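You operate a simulated robot arm through the tools that you are given. There is no shell and no other tool.

You run a simulated two-armed robot. Do the job below in one go: nothing can be reset, and whatever is moved stays where it is left.

## Task
Plug the probe into the gas port and raise the flow till oxygen shows 2.0% or less.
Fine: valve open only while plugged in; lowest mark that does it; dock the probe.

Only the result counts: the job must be done as asked and must still hold three seconds after the hand-in. Knocking over, shifting, dropping, spilling or breaking anything else fails it.

## Robot
Two 7-joint arms with fingered hands on one trunk that stands fixed in place. Base frame: the origin is at the foot of the trunk, x ahead of it, y to its left, z up. Units: cm, degrees, N and s.
The left shoulder is at [5, 21.4, 86.9], the right one opposite. With the tool pointing down near the work surface each hand reaches from about 34 to 88 cm from the base axis, measured 20 degrees to its own side. Payload 3 kg a hand.
The tool frame of a hand sits at the grasp point between the pads (the TCP): z along the fingers, y along the line on which they close. The tips reach 2.6 cm beyond it. The gripper opens to 13.2 cm; its body begins 7.3 cm behind the TCP. The gripper is a hand of 3 fingers: y runs from the thumb to the fingers, the wrist lies at [0, 0, -22.9] in the tool frame, and closing takes about 1.5 s.
Orientation is that of the tool frame in the base frame, as [roll, pitch, yaw] about the fixed x, y, z axes, in that order (R = Rz(yaw) Ry(pitch) Rx(roll)). With the fingers straight down and closing along the base's y, the tool's x points along the base's -x, its y along +y and its z along -z.

## Interface
- The arms move only by the tool arm_command. It takes "left_deltas", "right_deltas" or both (then of equal length, played together; a hand with none holds still); each is a list of rows, each a list of 6 numbers: the shift along the base's x, y, z in cm, then the turn, a rotation vector about the base's x, y, z in degrees. In form: [[x, y, z, ax, ay, az], ...]. A call has 1 to 20 rows; each row shifts and turns the commanded pose from where the row before left it. "left_jaw" and "right_jaw" are, for a hand that has rows, the finger opening in cm, from 0 to 13.2, set as the call begins (left out, the last holds). Each row takes 0.2 s and may step no farther than 5 cm and 8.6 degrees from the row before; otherwise, or with a gripper value out of range, the whole call is refused. Where a pose cannot be reached the arm comes as near as it can. A force on the tool above 40 N (or 10 N above the force at the start of the call, whichever is more), or a blocked arm, ends the call early, and 0.2 s more pass. Each finger travels about 7.2 cm/s and halts on what it meets, pressing with about 23 N; the grip force reading is that of the motor and also rises with nothing between the fingers. The clock runs only during rows and for 0.2 s after the last one: add rows that do not move to give the fingers time. It gives the time, the measured TCP pose, the force on the tool (base axes), the opening and the grip force at its end, in the units of the frame above (readings bear some noise), with the torque about the TCP (base axes, N m) and any sound that the robot's microphone picked up.
- Cameras (640 x 400 px; columns grow to the right, rows downward): "scene" is now at [3.54, -1.41, 150.59]; the picture's right is [-0.17, -0.99, 0.00], its down [-0.59, 0.10, -0.80] and it looks along [0.79, -0.14, -0.60] (base axes); focal length 337 px, centre (320, 200). "left" rides on the left gripper at [-6.2, 0.3, -9.2] in its tool frame; the picture's right is [-0.05, -1.00, 0.00], its down [0.83, -0.04, -0.56] and it looks along [0.55, -0.03, 0.83] (tool axes); focal length 230 px, centre (320, 200). "right" rides on the right gripper at [6.1, 0.3, -9.2] in its tool frame; the picture's right is [-0.05, 1.00, 0.00], its down [-0.83, -0.04, -0.56] and it looks along [-0.55, -0.03, 0.83] (tool axes); focal length 230 px, centre (320, 200). There is no depth. A picture from a camera that has moved, and an enlarged one, comes with that camera's place and axes in the base frame and with its lens.
- get_image(camera): a new picture of that camera. No time passes.
- set_grasp(shape, hand): the hand has 3 fingers and takes this shape, open, in about a second: jaw (thumb against the fingers, like two jaws); tri (thumb and two fingers); tip (a fingertip pinch); poke (one finger out to press); point (the index stretched); flat (the hand flat); cup (the hand cupped); fist (a fist). The gripper value then closes the fingers along that shape, each until it touches; the sizes above hold for jaw. It gives what a move gives, with no picture.
- turn_head(pan, tilt): turns the head with the scene camera to pan (to the left, within 86 degrees either way) and tilt (down, from -29 to 69), counted from straight ahead of the robot. It gives what a move gives.
- enlarge(camera, box): a new picture of the part [left, top, right, bottom] of that camera's present view, enlarged. No time passes.
- close_job(): hands the job in; it is judged then, once.

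Nothing tells you positions but the pictures and the camera data. Unless the task says otherwise, let go and move clear before handing in.

The tools are called after "Request:" as a command line: name --argument value ..., lists and objects as JSON in quotes. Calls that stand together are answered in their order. arm_command: Moves the arms, as the interface text tells. Its arguments: {"type":"object","properties":{"left_deltas":{"type":"array","items":{"type":"array","items":{"type":"number"}}},"left_jaw":{"type":"number"},"right_deltas":{"type":"array","items":{"type":"array","items":{"type":"number"}}},"right_jaw":{"type":"number"}},"required":[]} The other tools are called the same way: set_grasp (shape, hand) gives the hand a shape; turn_head (pan, tilt) turns the head that bears the scene camera; get_image (camera) takes a picture; enlarge (camera, box) takes an enlarged picture of a part of a camera's view; close_job () hands the job in.

At the start:

```text
t: 0.0
left_tcp_pos: [52.17, 10.98, 115.77]
left_tcp_rot: [-179.9, 0.1, 166.1]
left_force: [0.0, 0.4, 0.3]
left_torque: [-0.04, 0.04, -0.03]
left_grip_width: 13.2
left_grasp_force: 0.0
left_shape: jaw
right_tcp_pos: [45.4, -27.93, 124.88]
right_tcp_rot: [-179.9, 0.0, 166.2]
right_force: [0.4, -1.3, 0.2]
right_torque: [-0.02, -0.01, 0.01]
right_grip_width: 13.19
right_grasp_force: 0.0
right_shape: jaw
head pan, tilt (commanded): [-9.8, 36.7]
```

scene: 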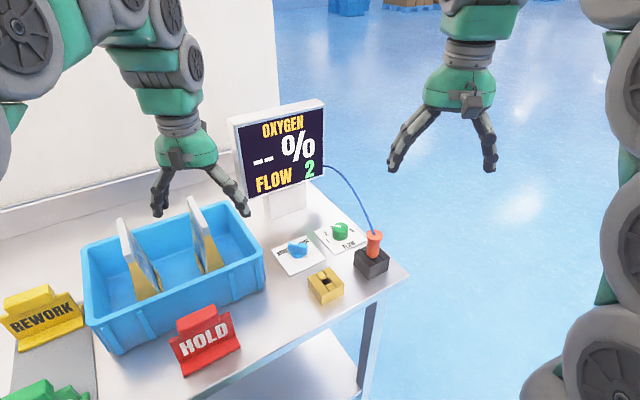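
right: 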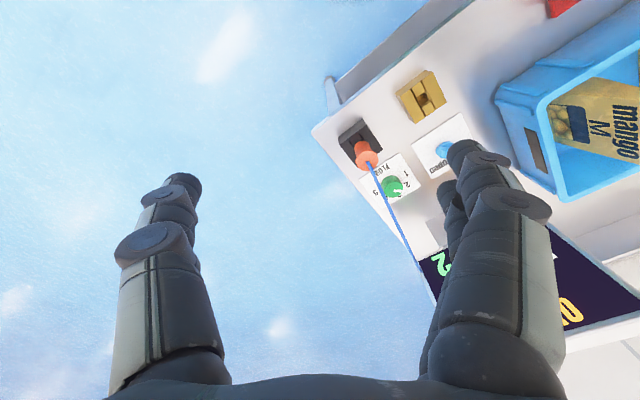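
left: 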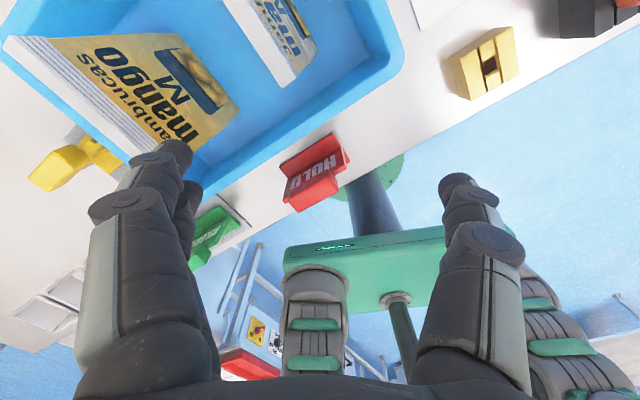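

I see a table with a blue bin, an oxygen display, a blue knob and a green knob on white plates, a yellow block with a slot (probably the gas port) and an orange probe in a dark dock. I'll take closer pictures first.

Request:
enlarge --camera "scene" --box '[260, 200, 420, 300]'

Request:
enlarge --camera "right" --box '[300, 50, 500, 250]'

Request:
enlarge --camera "scene" --box '[220, 90, 380, 220]'

```text
4.00 times, centred on (340, 250) of scene
camera zoom: at [3.54, -1.41, 150.59], right [-0.17, -0.99, 0.0], down [-0.59, 0.1, -0.8], along [0.79, -0.14, -0.6], focal length 1348 px, centre (240, 0)
```

zoom: 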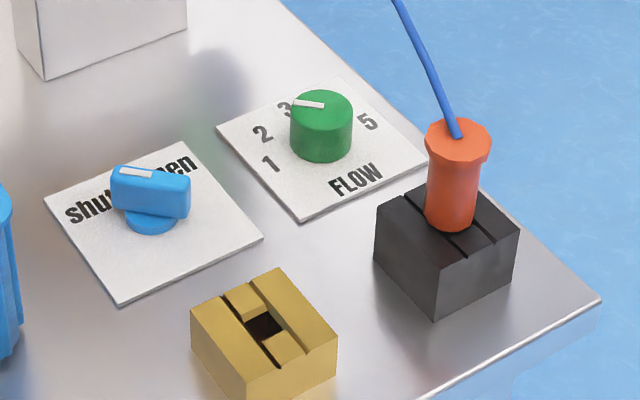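

```text
2.00 times, centred on (400, 150) of right
camera zoom: at [39.49, -26.1, 134.21], right [0.29, 0.96, 0.0], down [0.8, -0.24, 0.56], along [0.53, -0.16, -0.83], focal length 460 px, centre (160, 300)
```

zoom: 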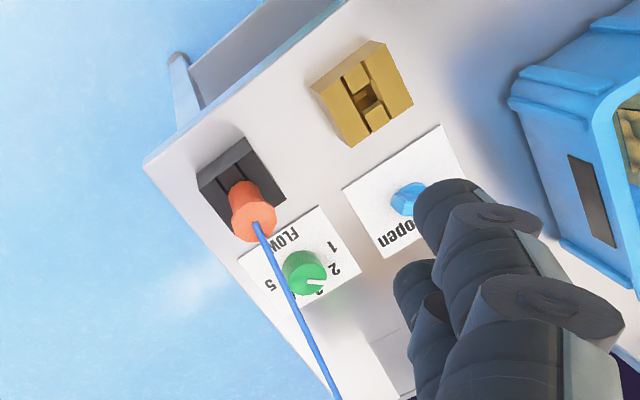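

```text
3.08 times, centred on (300, 155) of scene
camera zoom: at [3.54, -1.41, 150.59], right [-0.17, -0.99, 0.0], down [-0.59, 0.1, -0.8], along [0.79, -0.14, -0.6], focal length 1037 px, centre (382, 338)
```

zoom: 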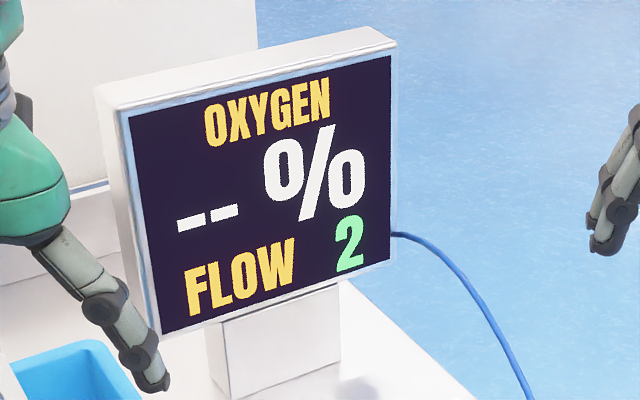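

The probe sits in the dark dock at the right table corner. The yellow slotted block at about (52, -11, 91) looks like the port, with the blue shut/open valve and green flow knob behind it. I'll move the left hand out of the way and bring the right camera over the work area.

Request:
arm_command --left_deltas '[[-1, 3, 0.5, 0, 0, 0], [-1, 3, 0.5, 0, 0, 0], [-1, 3, 0.5, 0, 0, 0], [-1, 3, 0.5, 0, 0, 0], [-1, 3, 0.5, 0, 0, 0]]' --right_deltas '[[-0.4, 2.5, -2.5, 0, 0, 0], [-0.4, 2.5, -2.5, 0, 0, 0], [-0.4, 2.5, -2.5, 0, 0, 0], [-0.4, 2.5, -2.5, 0, 0, 0], [-0.4, 2.5, -2.5, 0, 0, 0]]'

Request:
get_image --camera "right"

Request:
get_image --camera "scene"

```text
t: 1.2
left_tcp_pos: [47.16, 25.78, 118.42]
left_tcp_rot: [-180.0, 0.0, 166.1]
left_force: [0.1, -0.6, 0.0]
left_torque: [-0.02, -0.02, -0.04]
left_grip_width: 13.17
left_grasp_force: 0.1
left_shape: jaw
right_tcp_pos: [43.32, -15.42, 112.37]
right_tcp_rot: [-180.0, -0.1, 166.1]
right_force: [1.9, 0.5, 0.1]
right_torque: [-0.03, 0.0, 0.0]
right_grip_width: 13.17
right_grasp_force: 0.1
right_shape: jaw
head pan, tilt (commanded): [-9.8, 36.7]
```

```text
taken
camera right: at [37.36, -13.61, 121.61], right [0.29, 0.96, 0.0], down [0.8, -0.24, 0.55], along [0.53, -0.16, -0.83], focal length 230 px, centre (320, 200)
```

right: 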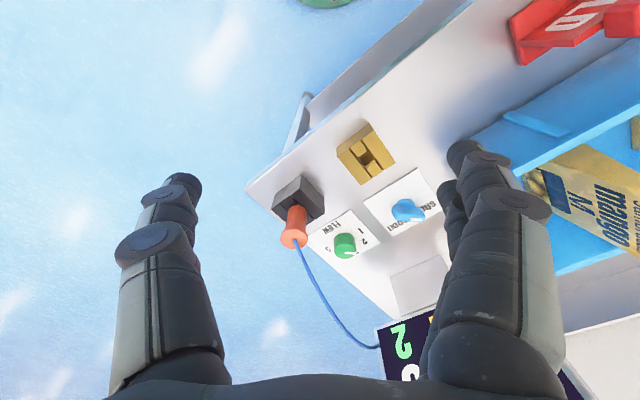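

```text
taken
camera scene: at [3.54, -1.41, 150.59], right [-0.17, -0.99, 0.0], down [-0.59, 0.1, -0.8], along [0.79, -0.14, -0.6], focal length 337 px, centre (320, 200)
```

scene: 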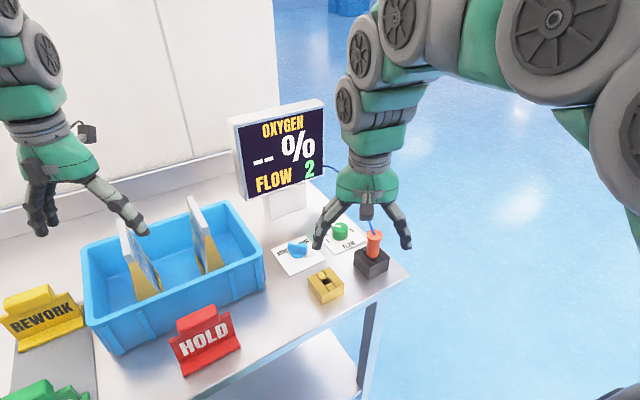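

The right camera now has a clear view of the dock, port and both knobs. I'll enlarge both views to measure.

Request:
enlarge --camera "right" --box '[240, 100, 448, 230]'

Request:
enlarge --camera "right" --box '[320, 110, 416, 170]'

Request:
enlarge --camera "scene" --box '[300, 255, 364, 295]'

Request:
enlarge --camera "scene" --box '[340, 225, 420, 275]'

Request:
enlarge --camera "scene" --box '[268, 212, 364, 272]'

```text
3.08 times, centred on (344, 165) of right
camera zoom: at [37.36, -13.61, 121.61], right [0.29, 0.96, 0.0], down [0.8, -0.24, 0.55], along [0.53, -0.16, -0.83], focal length 708 px, centre (246, 308)
```

zoom: 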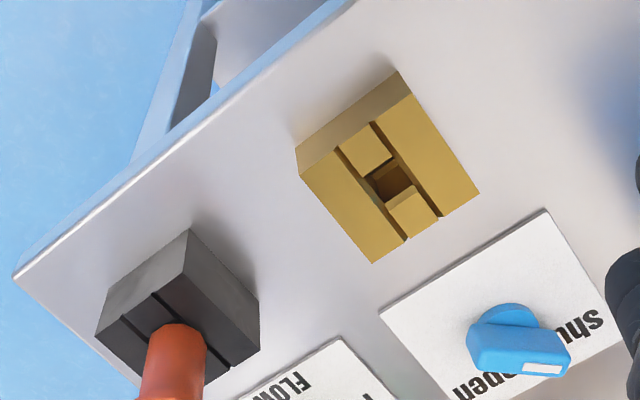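

```text
6.67 times, centred on (368, 140) of right
camera zoom: at [37.36, -13.61, 121.61], right [0.29, 0.96, 0.0], down [0.8, -0.24, 0.55], along [0.53, -0.16, -0.83], focal length 1534 px, centre (0, 600)
```

zoom: 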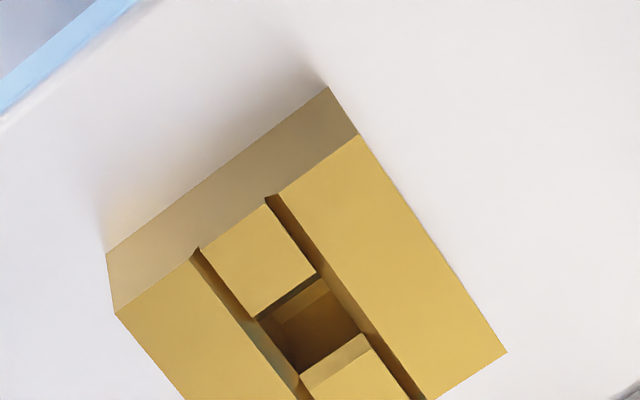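

```text
10.00 times, centred on (332, 275) of scene
camera zoom: at [3.54, -1.41, 150.59], right [-0.17, -0.99, 0.0], down [-0.59, 0.1, -0.8], along [0.79, -0.14, -0.6], focal length 3369 px, centre (200, -550)
```

zoom: 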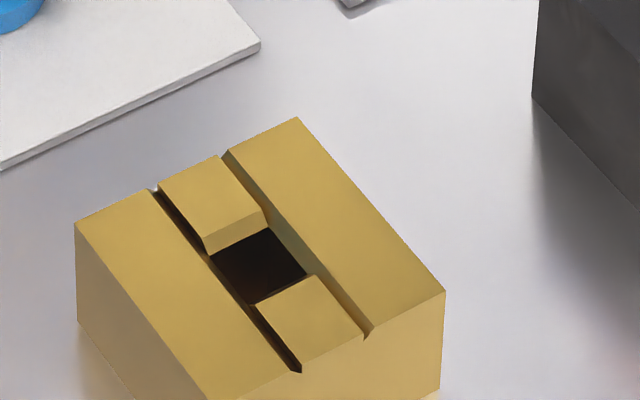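

```text
8.00 times, centred on (380, 250) of scene
camera zoom: at [3.54, -1.41, 150.59], right [-0.17, -0.99, 0.0], down [-0.59, 0.1, -0.8], along [0.79, -0.14, -0.6], focal length 2696 px, centre (-160, -200)
```

zoom: 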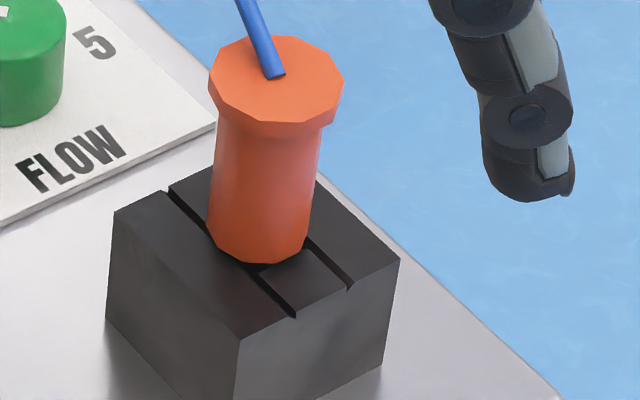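

```text
6.67 times, centred on (316, 242) of scene
camera zoom: at [3.54, -1.41, 150.59], right [-0.17, -0.99, 0.0], down [-0.59, 0.1, -0.8], along [0.79, -0.14, -0.6], focal length 2246 px, centre (347, -80)
```

zoom: 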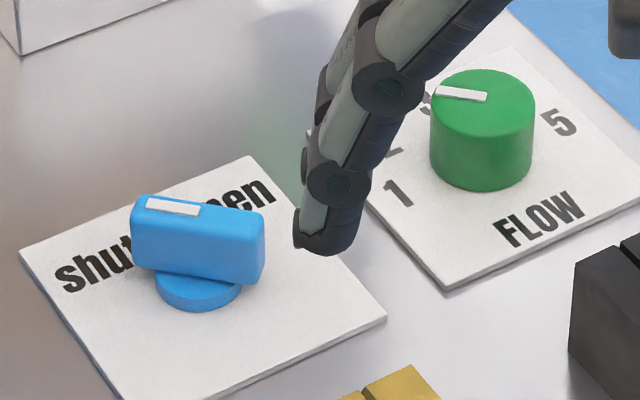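

Everything lies on a frame turned about 22.5°:
- **Port:** centre about (52.0, -11.1), top z 91.35.
- **Dock and probe:** centre about (57.4, -23.3), probe top about z 98.
- **Valve:** about (63.6, -6.1), pointing to shut.
- **Flow knob:** about (68.9, -18.2), pointing to mark 2.

I'll check the dock and probe more closely before approaching.

Request:
enlarge --camera "right" --box '[264, 165, 344, 255]'

Request:
enlarge --camera "scene" --box '[312, 150, 408, 240]'

Request:
enlarge --camera "right" --box '[270, 230, 450, 380]'

Request:
enlarge --camera "scene" --box '[348, 232, 412, 288]'

```text
4.44 times, centred on (304, 210) of right
camera zoom: at [37.36, -13.61, 121.61], right [0.29, 0.96, 0.0], down [0.8, -0.24, 0.55], along [0.53, -0.16, -0.83], focal length 1022 px, centre (391, 156)
```

zoom: 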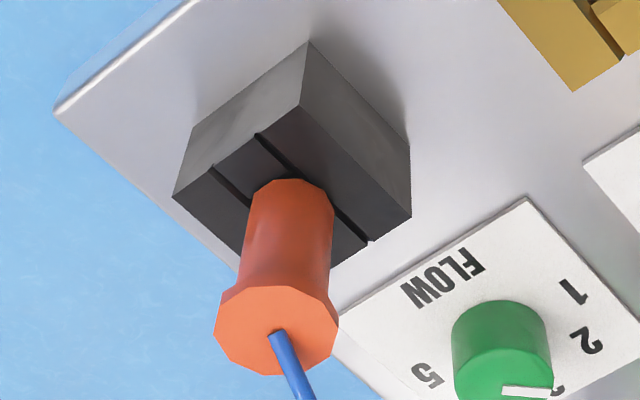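

```text
4.44 times, centred on (360, 195) of scene
camera zoom: at [3.54, -1.41, 150.59], right [-0.17, -0.99, 0.0], down [-0.59, 0.1, -0.8], along [0.79, -0.14, -0.6], focal length 1498 px, centre (142, 222)
```

zoom: 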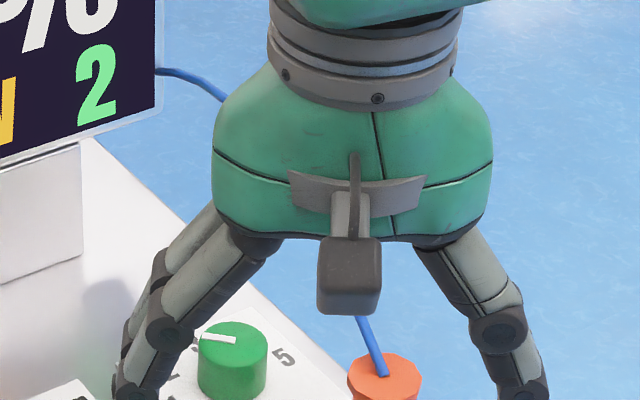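

```text
2.67 times, centred on (360, 305) of right
camera zoom: at [37.36, -13.61, 121.61], right [0.29, 0.96, 0.0], down [0.8, -0.24, 0.55], along [0.53, -0.16, -0.83], focal length 614 px, centre (213, -80)
```

zoom: 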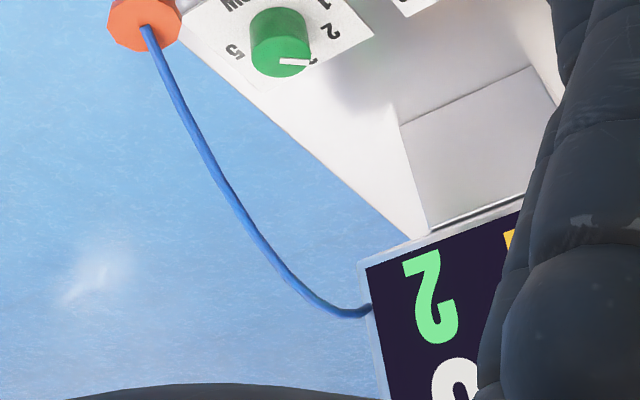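

```text
7.14 times, centred on (380, 260) of scene
camera zoom: at [3.54, -1.41, 150.59], right [-0.17, -0.99, 0.0], down [-0.59, 0.1, -0.8], along [0.79, -0.14, -0.6], focal length 2407 px, centre (-109, -229)
```

zoom: 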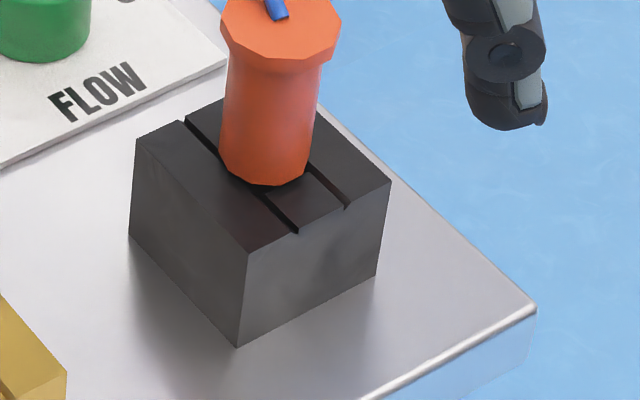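

The refined dock centre is about (57.07, -23.2), top z 92.35, and the probe body runs from z 92.4 to 97.7 with the cable leaving its top forwards. I'll turn the right hand to the table frame, tilt it 30° back to clear the cable, and stop at a pre-grasp point.

Request:
arm_command --right_deltas '[[1, -1.2, 0, 0, 0, 7.28], [1, -1.2, 0, 0, 0, 7.28], [1, -1.2, 0, 0, 0, 7.28], [1, -1.2, 0, 0, 0, 7.28], [1, -1.2, 0, 0, 0, 7.28], [1.03, -0.92, -2.0, 2.87, -6.93, 0], [1.03, -0.92, -2.0, 2.87, -6.93, 0], [1.03, -0.92, -2.0, 2.87, -6.93, 0], [1.03, -0.92, -2.0, 2.87, -6.93, 0], [0, 0, 0, 0, 0, 0]]' --right_jaw 8

Request:
get_image --camera "right"

Request:
get_image --camera "scene"

```text
t: 3.4
left_tcp_pos: [47.19, 25.7, 118.34]
left_tcp_rot: [-180.0, -0.1, 166.1]
left_force: [-0.2, 0.8, 0.6]
left_torque: [-0.01, 0.0, -0.01]
left_grip_width: 13.2
left_grasp_force: 0.0
left_shape: jaw
right_tcp_pos: [52.6, -24.94, 104.35]
right_tcp_rot: [-179.9, 30.1, -157.5]
right_force: [0.7, 0.2, 0.0]
right_torque: [0.02, 0.01, 0.02]
right_grip_width: 8.05
right_grasp_force: 0.0
right_shape: jaw
head pan, tilt (commanded): [-9.8, 36.7]
```

```text
taken
camera right: at [43.12, -28.49, 109.36], right [-0.34, 0.94, 0.03], down [0.42, 0.13, 0.9], along [0.84, 0.32, -0.44], focal length 230 px, centre (320, 200)
```

right: 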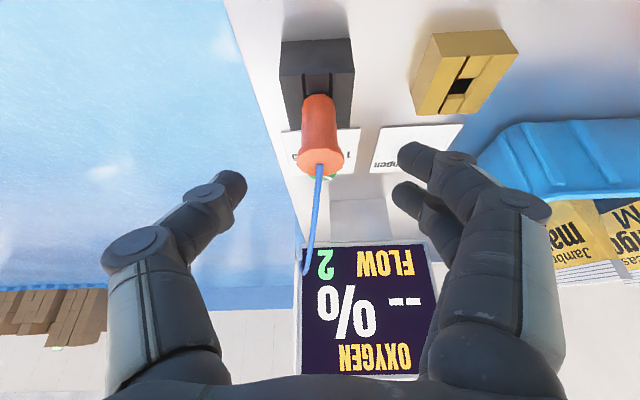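

```text
taken
camera scene: at [3.54, -1.41, 150.59], right [-0.17, -0.99, 0.0], down [-0.59, 0.1, -0.8], along [0.79, -0.14, -0.6], focal length 337 px, centre (320, 200)
```

scene: 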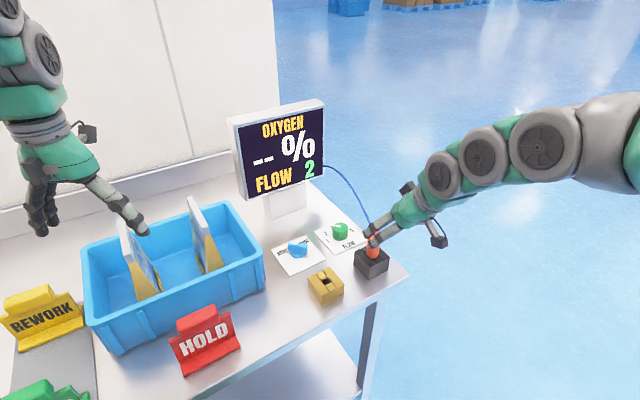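

The hand is aligned: the probe is centred between the fingers and the cable runs away from the palm. I'll move down along the finger direction to the grasp point.

Request:
arm_command --right_deltas '[[0.75, 0.29, -1.46, 0, 0, 0], [0.75, 0.29, -1.46, 0, 0, 0], [0.75, 0.29, -1.46, 0, 0, 0], [0.75, 0.29, -1.46, 0, 0, 0], [0.75, 0.29, -1.46, 0, 0, 0], [0.72, 0.29, -1.4, 0, 0, 0], [0, 0, 0, 0, 0, 0]]'

Request:
get_image --camera "right"

Request:
enlarge --camera "scene" --box '[330, 200, 426, 290]'

```text
t: 5.0
left_tcp_pos: [47.22, 25.73, 118.35]
left_tcp_rot: [-180.0, -0.1, 166.0]
left_force: [0.4, 0.3, -0.1]
left_torque: [-0.03, 0.0, 0.0]
left_grip_width: 13.18
left_grasp_force: 0.0
left_shape: jaw
right_tcp_pos: [57.13, -23.27, 95.8]
right_tcp_rot: [-179.8, 30.0, -157.4]
right_force: [0.7, 0.3, -0.3]
right_torque: [-0.03, 0.01, 0.01]
right_grip_width: 8.06
right_grasp_force: 0.0
right_shape: jaw
head pan, tilt (commanded): [-9.8, 36.7]
```

```text
taken
camera right: at [47.68, -26.88, 100.66], right [-0.34, 0.94, 0.03], down [0.42, 0.13, 0.9], along [0.84, 0.32, -0.44], focal length 230 px, centre (320, 200)
```

right: 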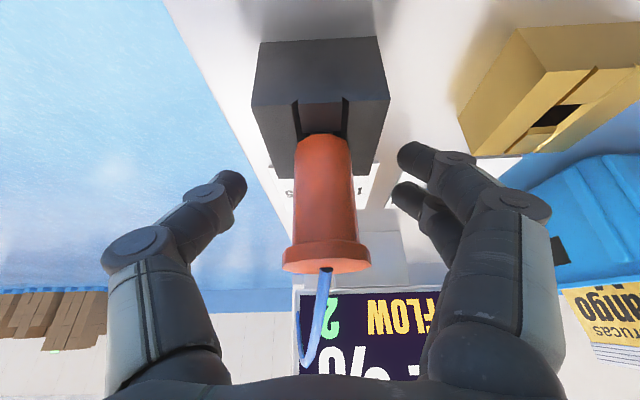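

```text
4.44 times, centred on (378, 245) of scene
camera zoom: at [3.54, -1.41, 150.59], right [-0.17, -0.99, 0.0], down [-0.59, 0.1, -0.8], along [0.79, -0.14, -0.6], focal length 1498 px, centre (62, 0)
```

zoom: 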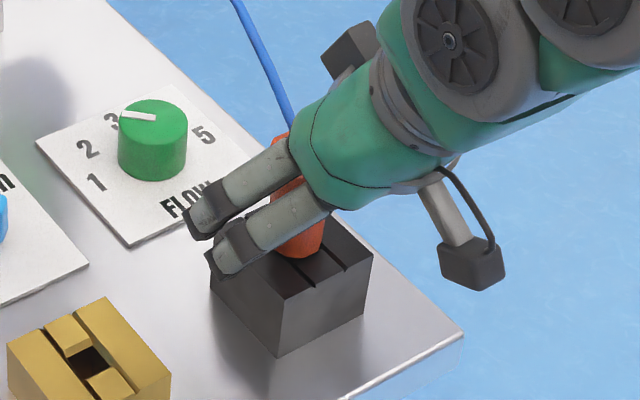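

The probe sits at the grasp point within about a millimetre. I'll close to just over its width first, to check the centring.

Request:
arm_command --right_deltas '[[0, 0, 0, 0, 0, 0], [0, 0, 0, 0, 0, 0], [0, 0, 0, 0, 0, 0], [0, 0, 0, 0, 0, 0], [0, 0, 0, 0, 0, 0]]' --right_jaw 3.8

Request:
enlarge --camera "right" --box '[224, 120, 416, 240]'

```text
t: 6.2
left_tcp_pos: [47.07, 25.65, 118.36]
left_tcp_rot: [180.0, -0.1, 166.1]
left_force: [0.2, -0.6, 0.2]
left_torque: [0.02, -0.01, -0.01]
left_grip_width: 13.2
left_grasp_force: 0.2
left_shape: jaw
right_tcp_pos: [57.04, -23.32, 95.77]
right_tcp_rot: [180.0, 30.0, -157.5]
right_force: [-1.0, 1.9, 0.1]
right_torque: [0.08, 0.08, -0.01]
right_grip_width: 4.02
right_grasp_force: 0.0
right_shape: jaw
head pan, tilt (commanded): [-9.8, 36.7]
```

```text
3.33 times, centred on (320, 180) of right
camera zoom: at [47.67, -26.87, 100.65], right [-0.34, 0.94, 0.03], down [0.42, 0.13, 0.9], along [0.84, 0.32, -0.44], focal length 767 px, centre (320, 267)
```

zoom: 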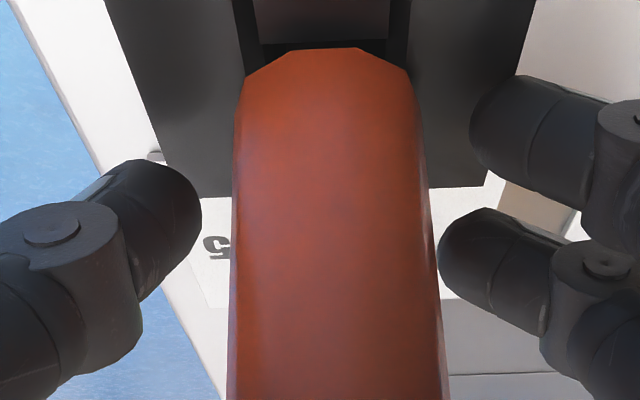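

The fingers on the left are a touch closer than the thumb, so I'll shift the hand 0.15 cm left and then close.

Request:
arm_command --right_deltas '[[-0.06, 0.15, 0, 0, 0, 0], [0, 0, 0, 0, 0, 0]]'

Request:
arm_command --right_deltas '[[0, 0, 0, 0, 0, 0], [0, 0, 0, 0, 0, 0], [0, 0, 0, 0, 0, 0], [0, 0, 0, 0, 0, 0], [0, 0, 0, 0, 0, 0], [0, 0, 0, 0, 0, 0]]' --right_jaw 1.5

Request:
get_image --camera "right"

Request:
enlarge --camera "scene" --box '[330, 200, 426, 290]'

```text
t: 6.8
left_tcp_pos: [47.07, 25.68, 118.3]
left_tcp_rot: [180.0, 0.0, 166.1]
left_force: [-0.1, 0.0, -0.5]
left_torque: [-0.02, -0.05, -0.03]
left_grip_width: 13.17
left_grasp_force: 0.1
left_shape: jaw
right_tcp_pos: [57.04, -23.12, 95.8]
right_tcp_rot: [-180.0, 30.0, -157.4]
right_force: [-1.1, 0.9, -0.3]
right_torque: [0.04, 0.02, -0.04]
right_grip_width: 3.95
right_grasp_force: 0.1
right_shape: jaw
head pan, tilt (commanded): [-9.8, 36.7]
```

```text
t: 8.2
left_tcp_pos: [47.07, 25.64, 118.35]
left_tcp_rot: [180.0, 0.0, 166.2]
left_force: [-0.8, -0.2, 0.1]
left_torque: [-0.03, 0.0, 0.03]
left_grip_width: 13.19
left_grasp_force: 0.1
left_shape: jaw
right_tcp_pos: [56.97, -23.29, 95.65]
right_tcp_rot: [180.0, 29.9, -157.5]
right_force: [-5.0, 6.4, 4.7]
right_torque: [0.36, 0.15, 0.04]
right_grip_width: 1.83
right_grasp_force: 0.1
right_shape: jaw
head pan, tilt (commanded): [-9.8, 36.7]
```

```text
taken
camera right: at [47.66, -26.72, 100.68], right [-0.34, 0.94, 0.03], down [0.42, 0.13, 0.9], along [0.84, 0.32, -0.44], focal length 230 px, centre (320, 200)
```

right: 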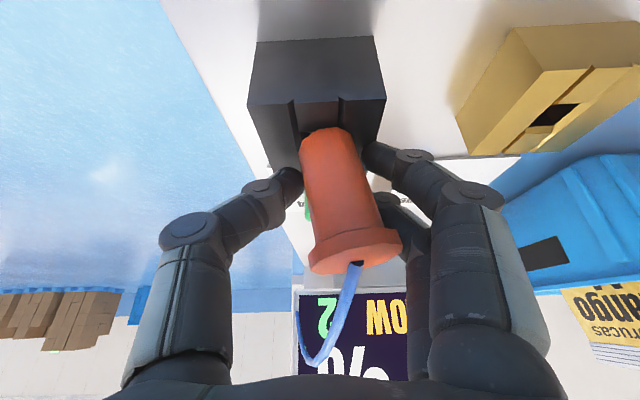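

```text
4.44 times, centred on (378, 245) of scene
camera zoom: at [3.53, -1.4, 150.59], right [-0.17, -0.99, 0.0], down [-0.59, 0.1, -0.8], along [0.79, -0.14, -0.6], focal length 1498 px, centre (62, 0)
```

zoom: 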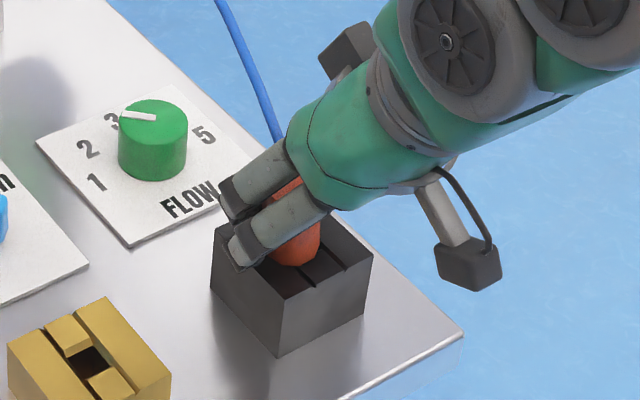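

The grip made the probe lean about 10° in its dock, because the tilted fingertips wrapped round it unevenly. I'll open again, check that it settles upright, and regrasp with the hand nearly vertical.

Request:
arm_command --right_deltas '[[0, 0, 0, 0, 0, 0], [0, 0, 0, 0, 0, 0], [0, 0, 0, 0, 0, 0], [0, 0, 0, 0, 0, 0], [0, 0, 0, 0, 0, 0], [0, 0, 0, 0, 0, 0]]' --right_jaw 8

Request:
get_image --camera "right"

Request:
enlarge --camera "scene" --box '[330, 200, 426, 290]'

```text
t: 9.6
left_tcp_pos: [47.08, 25.68, 118.32]
left_tcp_rot: [179.9, 0.0, 166.0]
left_force: [0.8, -0.2, -0.3]
left_torque: [0.02, 0.01, 0.02]
left_grip_width: 13.19
left_grasp_force: 0.1
left_shape: jaw
right_tcp_pos: [57.07, -23.34, 95.78]
right_tcp_rot: [180.0, 30.0, -157.4]
right_force: [-0.1, 0.9, 0.9]
right_torque: [0.03, -0.02, -0.02]
right_grip_width: 7.93
right_grasp_force: 0.1
right_shape: jaw
head pan, tilt (commanded): [-9.8, 36.7]
```

```text
taken
camera right: at [47.66, -26.73, 100.67], right [-0.34, 0.94, 0.03], down [0.42, 0.13, 0.9], along [0.84, 0.32, -0.44], focal length 230 px, centre (320, 200)
```

right: 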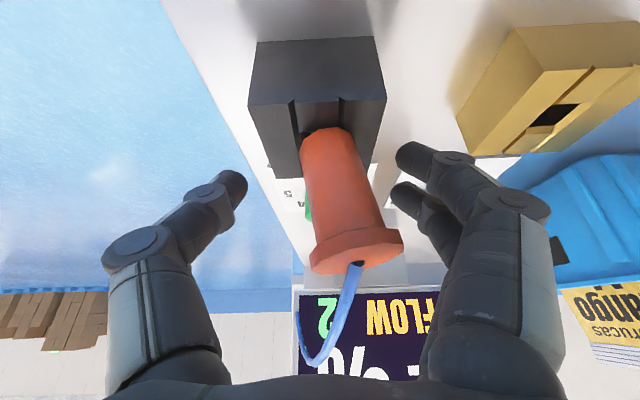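

```text
4.44 times, centred on (378, 245) of scene
camera zoom: at [3.54, -1.41, 150.59], right [-0.17, -0.99, 0.0], down [-0.59, 0.1, -0.8], along [0.79, -0.14, -0.6], focal length 1498 px, centre (62, 0)
```

zoom: 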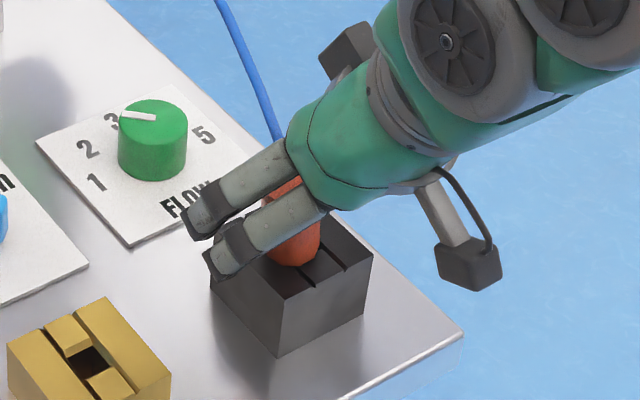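

The dock hasn't moved, but the probe stayed leaning towards the left in it. I'll back off along the finger direction and measure its axis properly.

Request:
arm_command --right_deltas '[[-0.75, -0.29, 1.46, 0, 0, 0], [-0.75, -0.29, 1.46, 0, 0, 0], [-0.75, -0.29, 1.46, 0, 0, 0], [-0.75, -0.29, 1.46, 0, 0, 0], [-0.75, -0.29, 1.46, 0, 0, 0], [-0.75, -0.29, 1.46, 0, 0, 0], [-0.75, -0.29, 1.46, 0, 0, 0], [-0.75, -0.29, 1.46, 0, 0, 0], [-1.5, -0.6, 2, 0, 0, 0], [-1.5, -0.6, 2, 0, 0, 0]]'

Request:
get_image --camera "right"

Request:
enlarge --camera "scene" --box '[340, 220, 420, 290]'

```text
t: 11.8
left_tcp_pos: [47.13, 25.71, 118.34]
left_tcp_rot: [-180.0, 0.0, 166.1]
left_force: [-0.1, 0.3, -0.7]
left_torque: [0.03, -0.03, 0.01]
left_grip_width: 13.21
left_grasp_force: 0.1
left_shape: jaw
right_tcp_pos: [48.01, -26.54, 111.28]
right_tcp_rot: [-180.0, 29.9, -157.3]
right_force: [-0.3, 0.0, 0.7]
right_torque: [0.02, -0.02, -0.01]
right_grip_width: 7.94
right_grasp_force: 0.0
right_shape: jaw
head pan, tilt (commanded): [-9.8, 36.7]
```

```text
taken
camera right: at [38.63, -30.17, 116.27], right [-0.34, 0.94, 0.03], down [0.42, 0.13, 0.9], along [0.84, 0.32, -0.44], focal length 230 px, centre (320, 200)
```

right: 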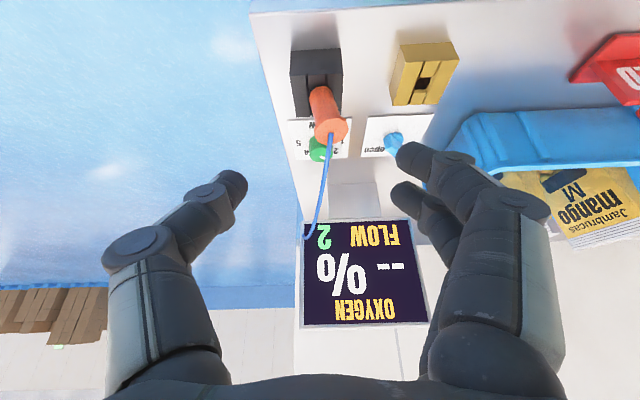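

```text
5.71 times, centred on (380, 255) of scene
camera zoom: at [3.54, -1.41, 150.59], right [-0.17, -0.99, 0.0], down [-0.59, 0.1, -0.8], along [0.79, -0.14, -0.6], focal length 1925 px, centre (-23, -114)
```

zoom: 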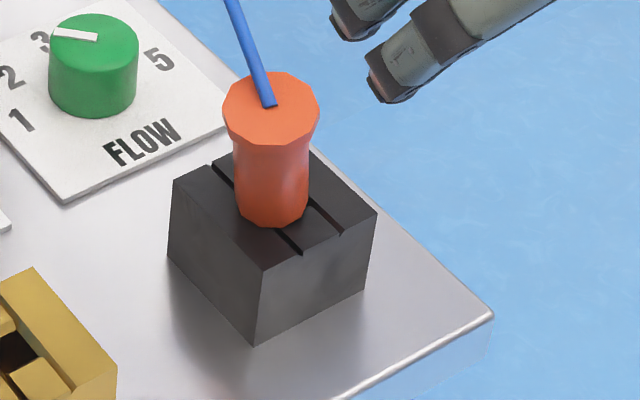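

Request:
enlarge --camera "right" --box '[280, 40, 370, 160]'

Request:
enlarge --camera "scene" --box '[360, 226, 400, 266]'

```text
3.33 times, centred on (325, 100) of right
camera zoom: at [38.63, -30.17, 116.27], right [-0.34, 0.94, 0.03], down [0.42, 0.13, 0.9], along [0.84, 0.32, -0.44], focal length 767 px, centre (303, 533)
```

zoom: 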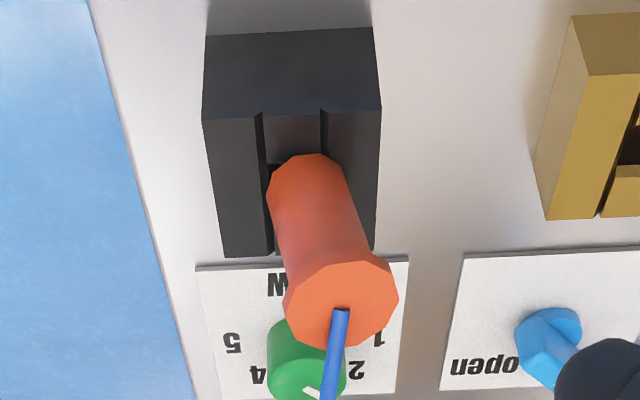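

```text
10.00 times, centred on (380, 246) of scene
camera zoom: at [3.54, -1.41, 150.59], right [-0.17, -0.99, 0.0], down [-0.59, 0.1, -0.8], along [0.79, -0.14, -0.6], focal length 3369 px, centre (-280, -260)
```

zoom: 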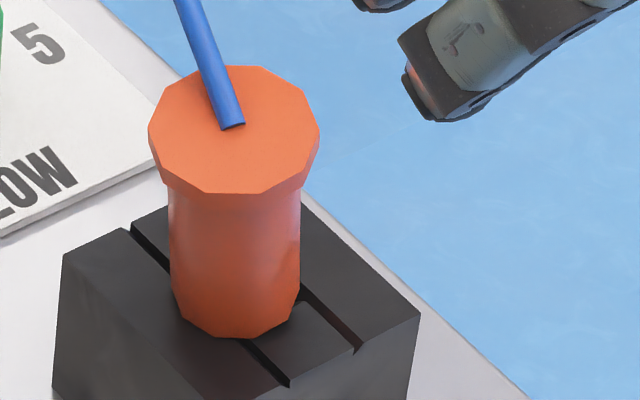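

The probe top is now at about (55.9, -22.1, 98.6) and its base at about (56.2, -22.9, 92.5). It leans about 8° to the left with the pin loose in the dock hole. I'll align the hand with that axis, nearly vertical, and stop above it.

Request:
arm_command --right_deltas '[[1.2, 0.9, -0.5, -2.39, 5.77, 0], [1.2, 0.9, -0.5, -2.39, 5.77, 0], [1.2, 0.9, -0.5, -2.39, 5.77, 0], [1.2, 0.9, -0.5, -2.39, 5.77, 0], [1.2, 0.9, -0.6, -3.93, -1.63, 0], [1.2, 0.85, -0.6, -3.93, -1.63, 0], [0, 0, 0, 0, 0, 0]]' --right_jaw 7.5

Request:
get_image --camera "right"

Request:
enlarge --camera "scene" --box '[300, 150, 428, 290]'

```text
t: 13.4
left_tcp_pos: [47.12, 25.78, 118.32]
left_tcp_rot: [179.9, 0.1, 166.1]
left_force: [0.7, -1.0, -0.5]
left_torque: [0.0, -0.02, -0.04]
left_grip_width: 13.21
left_grasp_force: 0.0
left_shape: jaw
right_tcp_pos: [55.24, -21.48, 108.19]
right_tcp_rot: [-171.3, 4.9, -156.7]
right_force: [0.6, 0.2, -0.3]
right_torque: [0.0, 0.03, 0.0]
right_grip_width: 7.56
right_grasp_force: 0.2
right_shape: jaw
head pan, tilt (commanded): [-9.8, 36.7]
```

```text
taken
camera right: at [48.05, -22.59, 116.72], right [-0.33, 0.93, -0.14], down [0.7, 0.35, 0.62], along [0.63, 0.11, -0.77], focal length 230 px, centre (320, 200)
```

right: 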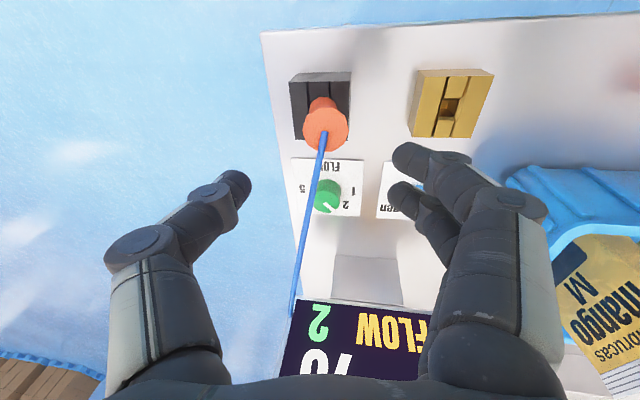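

```text
2.86 times, centred on (364, 220) of scene
camera zoom: at [3.54, -1.41, 150.59], right [-0.17, -0.99, 0.0], down [-0.59, 0.1, -0.8], along [0.79, -0.14, -0.6], focal length 963 px, centre (194, 143)
```

zoom: 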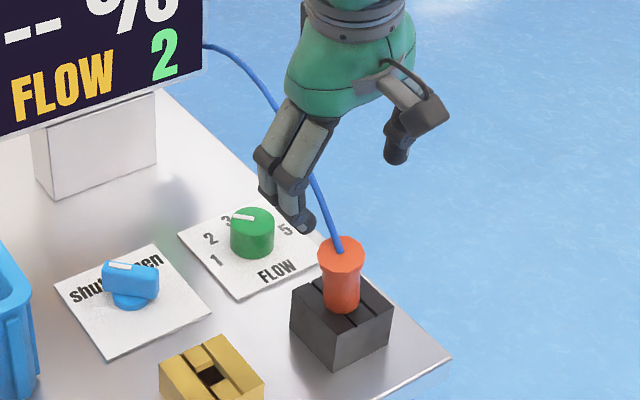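

The hand is lined up over the probe. I'll lower it along the probe axis until the fingertips straddle the upper body.

Request:
arm_command --right_deltas '[[0.115, -0.125, -1.8, 0, 0, 0], [0.115, -0.125, -1.8, 0, 0, 0], [0.115, -0.125, -1.8, 0, 0, 0], [0.115, -0.125, -1.8, 0, 0, 0], [0.115, -0.125, -1.8, 0, 0, 0], [0.115, -0.125, -1.7, 0, 0, 0], [0, 0, 0, 0, 0, 0]]'

Request:
get_image --camera "right"

Request:
enlarge --camera "scene" --box '[320, 190, 432, 290]'

```text
t: 15.0
left_tcp_pos: [47.16, 25.75, 118.28]
left_tcp_rot: [-179.9, 0.1, 166.1]
left_force: [-1.0, -0.4, -0.2]
left_torque: [0.0, -0.03, -0.01]
left_grip_width: 13.2
left_grasp_force: 0.0
left_shape: jaw
right_tcp_pos: [56.0, -21.98, 97.56]
right_tcp_rot: [-171.4, 4.9, -156.7]
right_force: [-0.6, -0.1, 0.6]
right_torque: [-0.04, -0.01, 0.0]
right_grip_width: 7.55
right_grasp_force: 0.0
right_shape: jaw
head pan, tilt (commanded): [-9.8, 36.7]
```

```text
taken
camera right: at [48.84, -23.19, 106.08], right [-0.33, 0.93, -0.14], down [0.7, 0.35, 0.62], along [0.63, 0.11, -0.77], focal length 230 px, centre (320, 200)
```

right: 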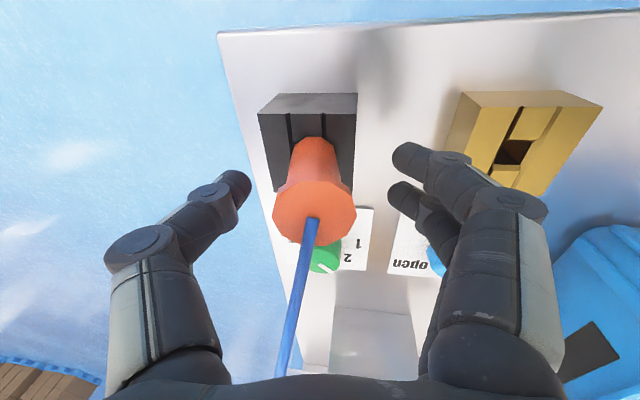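

```text
4.00 times, centred on (376, 240) of scene
camera zoom: at [3.54, -1.41, 150.59], right [-0.17, -0.99, 0.0], down [-0.59, 0.1, -0.8], along [0.79, -0.14, -0.6], focal length 1348 px, centre (96, 40)
```

zoom: 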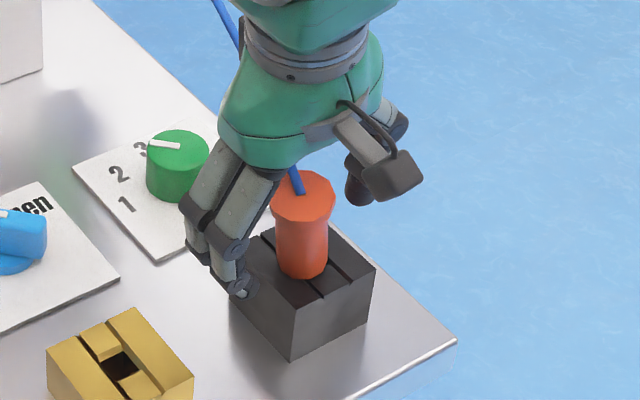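

The probe is nearly centred; I'll shift 0.36 cm right, go down 0.9 cm, and close part way to check contact.

Request:
arm_command --right_deltas '[[-0.02, -0.36, 0, 0, 0, 0], [0, 0, -0.86, 0, 0, 0], [0, 0, 0, 0, 0, 0], [0, 0, 0, 0, 0, 0], [0, 0, 0, 0, 0, 0], [0, 0, 0, 0, 0, 0]]' --right_jaw 4.2

Request:
enlarge --camera "right" --box '[220, 100, 420, 260]'

Request:
enlarge --camera "scene" --box '[340, 220, 412, 280]'

```text
t: 16.4
left_tcp_pos: [47.07, 25.6, 118.4]
left_tcp_rot: [-179.9, 0.0, 166.2]
left_force: [-0.1, -0.3, -0.5]
left_torque: [0.01, 0.01, 0.03]
left_grip_width: 13.21
left_grasp_force: 0.1
left_shape: jaw
right_tcp_pos: [55.97, -22.35, 96.64]
right_tcp_rot: [-171.6, 4.9, -156.7]
right_force: [0.1, 0.3, 0.7]
right_torque: [-0.01, 0.0, -0.01]
right_grip_width: 4.25
right_grasp_force: 0.1
right_shape: jaw
head pan, tilt (commanded): [-9.8, 36.7]
```

```text
2.50 times, centred on (320, 180) of right
camera zoom: at [48.79, -23.54, 105.23], right [-0.33, 0.93, -0.14], down [0.7, 0.34, 0.63], along [0.63, 0.11, -0.77], focal length 575 px, centre (320, 250)
```

zoom: 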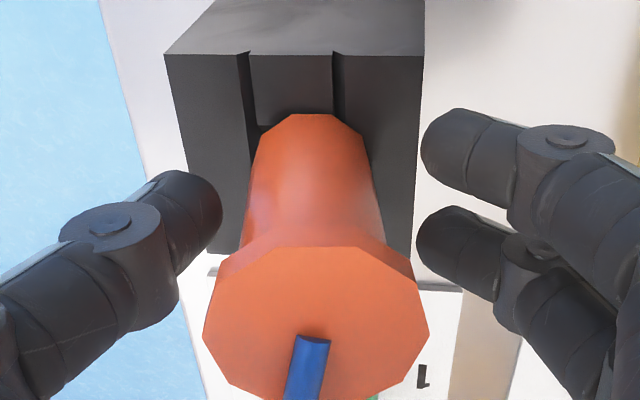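

```text
6.67 times, centred on (376, 250) of scene
camera zoom: at [3.54, -1.41, 150.59], right [-0.17, -0.99, 0.0], down [-0.59, 0.1, -0.8], along [0.79, -0.14, -0.6], focal length 2246 px, centre (-53, -133)
```

zoom: 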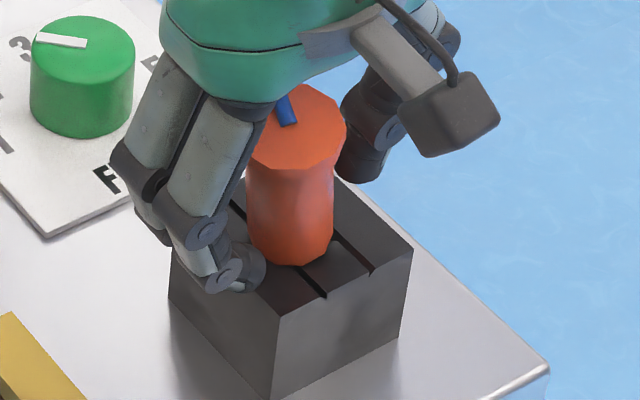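

The fingers straddle the body evenly to about 0.2 cm. I'll make that small shift towards the thumb and then close in full.

Request:
arm_command --right_deltas '[[0.07, -0.16, 0.02, 0, 0, 0], [0, 0, 0, 0, 0, 0]]'

Request:
arm_command --right_deltas '[[0, 0, 0, 0, 0, 0], [0, 0, 0, 0, 0, 0], [0, 0, 0, 0, 0, 0], [0, 0, 0, 0, 0, 0]]' --right_jaw 2.8

Request:
enlarge --camera "right" --box '[220, 100, 420, 260]'

Request:
enlarge --camera "scene" --box '[340, 220, 412, 280]'

```text
t: 17.0
left_tcp_pos: [47.12, 25.79, 118.44]
left_tcp_rot: [-179.9, 0.1, 166.0]
left_force: [-0.5, 0.2, -0.4]
left_torque: [0.03, 0.01, 0.01]
left_grip_width: 13.18
left_grasp_force: 0.1
left_shape: jaw
right_tcp_pos: [55.9, -22.62, 96.65]
right_tcp_rot: [-171.5, 5.0, -156.7]
right_force: [-1.0, -0.1, -0.6]
right_torque: [0.02, 0.0, -0.01]
right_grip_width: 4.26
right_grasp_force: 0.1
right_shape: jaw
head pan, tilt (commanded): [-9.8, 36.7]
```

```text
t: 18.0
left_tcp_pos: [47.12, 25.7, 118.43]
left_tcp_rot: [-179.9, 0.1, 166.1]
left_force: [-0.1, 0.7, -1.0]
left_torque: [0.0, 0.01, -0.03]
left_grip_width: 13.18
left_grasp_force: 0.1
left_shape: jaw
right_tcp_pos: [55.99, -22.57, 96.76]
right_tcp_rot: [-171.4, 4.9, -156.8]
right_force: [0.3, -0.3, 0.2]
right_torque: [-0.02, -0.01, -0.01]
right_grip_width: 2.85
right_grasp_force: 0.0
right_shape: jaw
head pan, tilt (commanded): [-9.8, 36.7]
```

```text
2.50 times, centred on (320, 180) of right
camera zoom: at [48.88, -23.76, 105.26], right [-0.33, 0.93, -0.14], down [0.7, 0.34, 0.62], along [0.63, 0.11, -0.77], focal length 575 px, centre (320, 250)
```

zoom: 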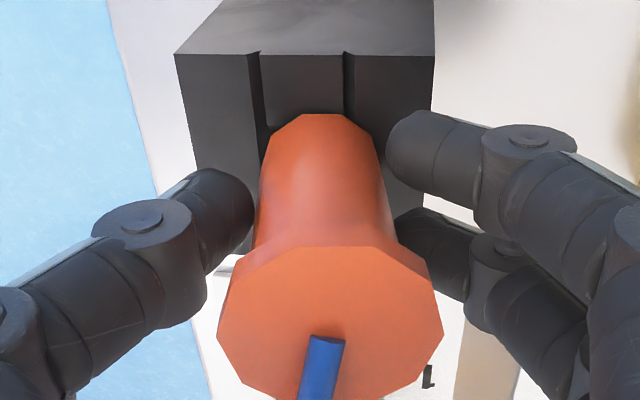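

```text
6.67 times, centred on (376, 250) of scene
camera zoom: at [3.54, -1.41, 150.59], right [-0.17, -0.99, 0.0], down [-0.59, 0.1, -0.8], along [0.79, -0.14, -0.6], focal length 2246 px, centre (-53, -133)
```

zoom: 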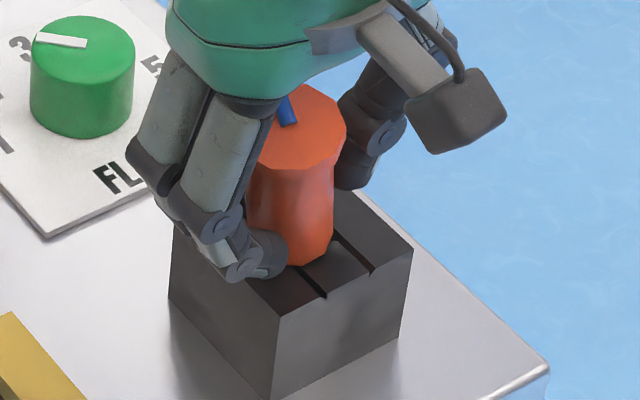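

The fingers are just about touching on both sides. I'll close the grip.

Request:
arm_command --right_deltas '[[0, 0, 0, 0, 0, 0], [0, 0, 0, 0, 0, 0], [0, 0, 0, 0, 0, 0], [0, 0, 0, 0, 0, 0], [0, 0, 0, 0, 0, 0]]' --right_jaw 1.0

Request:
enlarge --camera "right" --box '[220, 100, 420, 260]'

Request:
enlarge --camera "scene" --box '[340, 220, 412, 280]'

```text
t: 19.2
left_tcp_pos: [47.11, 25.62, 118.31]
left_tcp_rot: [180.0, -0.1, 166.1]
left_force: [0.9, 0.3, 0.4]
left_torque: [0.01, 0.01, -0.01]
left_grip_width: 13.19
left_grasp_force: 0.0
left_shape: jaw
right_tcp_pos: [55.97, -22.55, 96.76]
right_tcp_rot: [-171.5, 4.9, -156.7]
right_force: [0.8, -0.8, -0.7]
right_torque: [-0.03, 0.0, 0.02]
right_grip_width: 2.05
right_grasp_force: 22.9
right_shape: jaw
head pan, tilt (commanded): [-9.8, 36.7]
```

```text
2.50 times, centred on (320, 180) of right
camera zoom: at [48.88, -23.76, 105.26], right [-0.33, 0.93, -0.14], down [0.7, 0.34, 0.63], along [0.63, 0.11, -0.77], focal length 575 px, centre (320, 250)
```

zoom: 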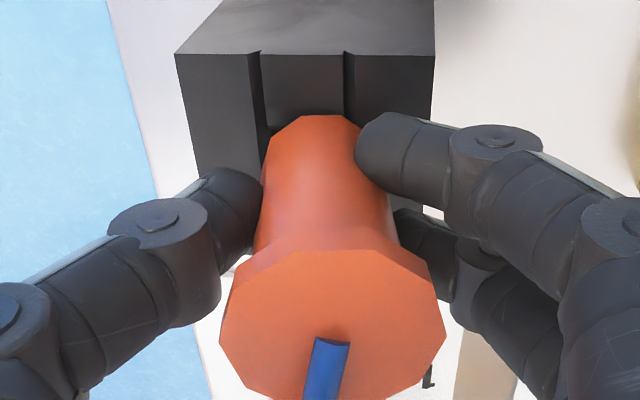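

```text
6.67 times, centred on (376, 250) of scene
camera zoom: at [3.55, -1.41, 150.59], right [-0.17, -0.99, 0.0], down [-0.59, 0.1, -0.8], along [0.79, -0.14, -0.6], focal length 2246 px, centre (-53, -133)
```

zoom: 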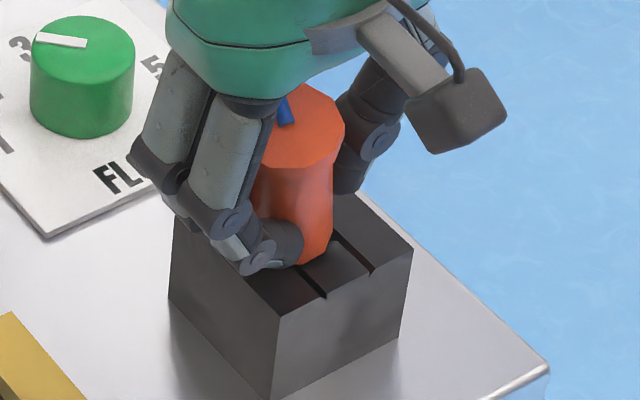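

The grip is good, with 22.9 N on three contact points and almost no net force on the tool. I'll lift along the probe axis a little and check that it comes with the hand.

Request:
arm_command --right_deltas '[[-0.02, 0.06, 0.5, 0, 0, 0], [-0.03, 0.07, 0.5, 0, 0, 0], [-0.03, 0.07, 0.5, 0, 0, 0], [-0.03, 0.07, 0.5, 0, 0, 0]]'

Request:
get_image --camera "right"

Request:
enlarge --camera "scene" --box '[330, 210, 418, 280]'

```text
t: 20.2
left_tcp_pos: [47.16, 25.71, 118.44]
left_tcp_rot: [-179.9, 0.0, 166.0]
left_force: [0.5, 0.2, -0.8]
left_torque: [-0.02, -0.03, 0.02]
left_grip_width: 13.2
left_grasp_force: 0.1
left_shape: jaw
right_tcp_pos: [55.95, -22.32, 98.7]
right_tcp_rot: [-171.4, 5.1, -156.7]
right_force: [0.1, -0.1, -0.5]
right_torque: [-0.03, 0.0, -0.01]
right_grip_width: 2.05
right_grasp_force: 23.0
right_shape: jaw
head pan, tilt (commanded): [-9.8, 36.7]
```

```text
taken
camera right: at [48.78, -23.5, 107.25], right [-0.33, 0.93, -0.14], down [0.7, 0.34, 0.63], along [0.63, 0.11, -0.77], focal length 230 px, centre (320, 200)
```

right: 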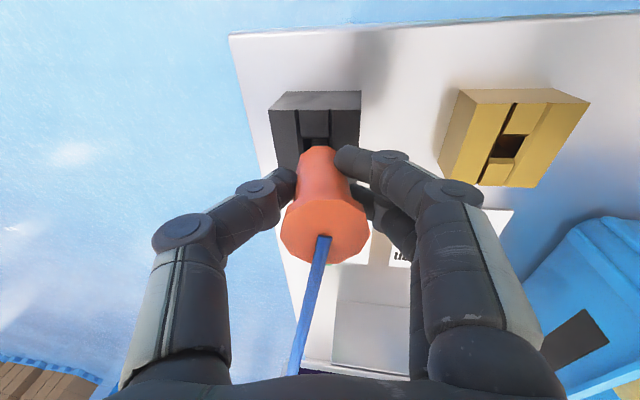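

```text
5.71 times, centred on (374, 245) of scene
camera zoom: at [3.54, -1.41, 150.59], right [-0.17, -0.99, 0.0], down [-0.59, 0.1, -0.8], along [0.79, -0.14, -0.6], focal length 1925 px, centre (11, -57)
```

zoom: 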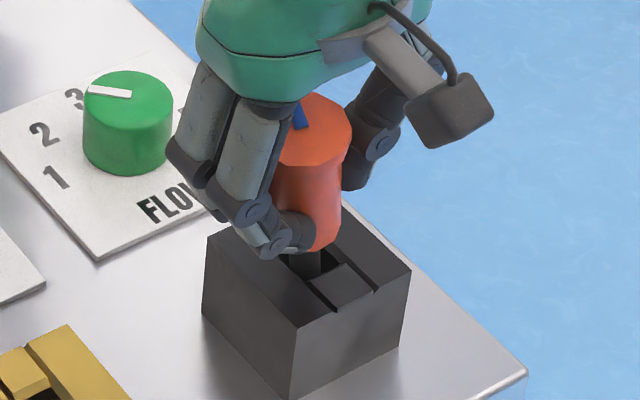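

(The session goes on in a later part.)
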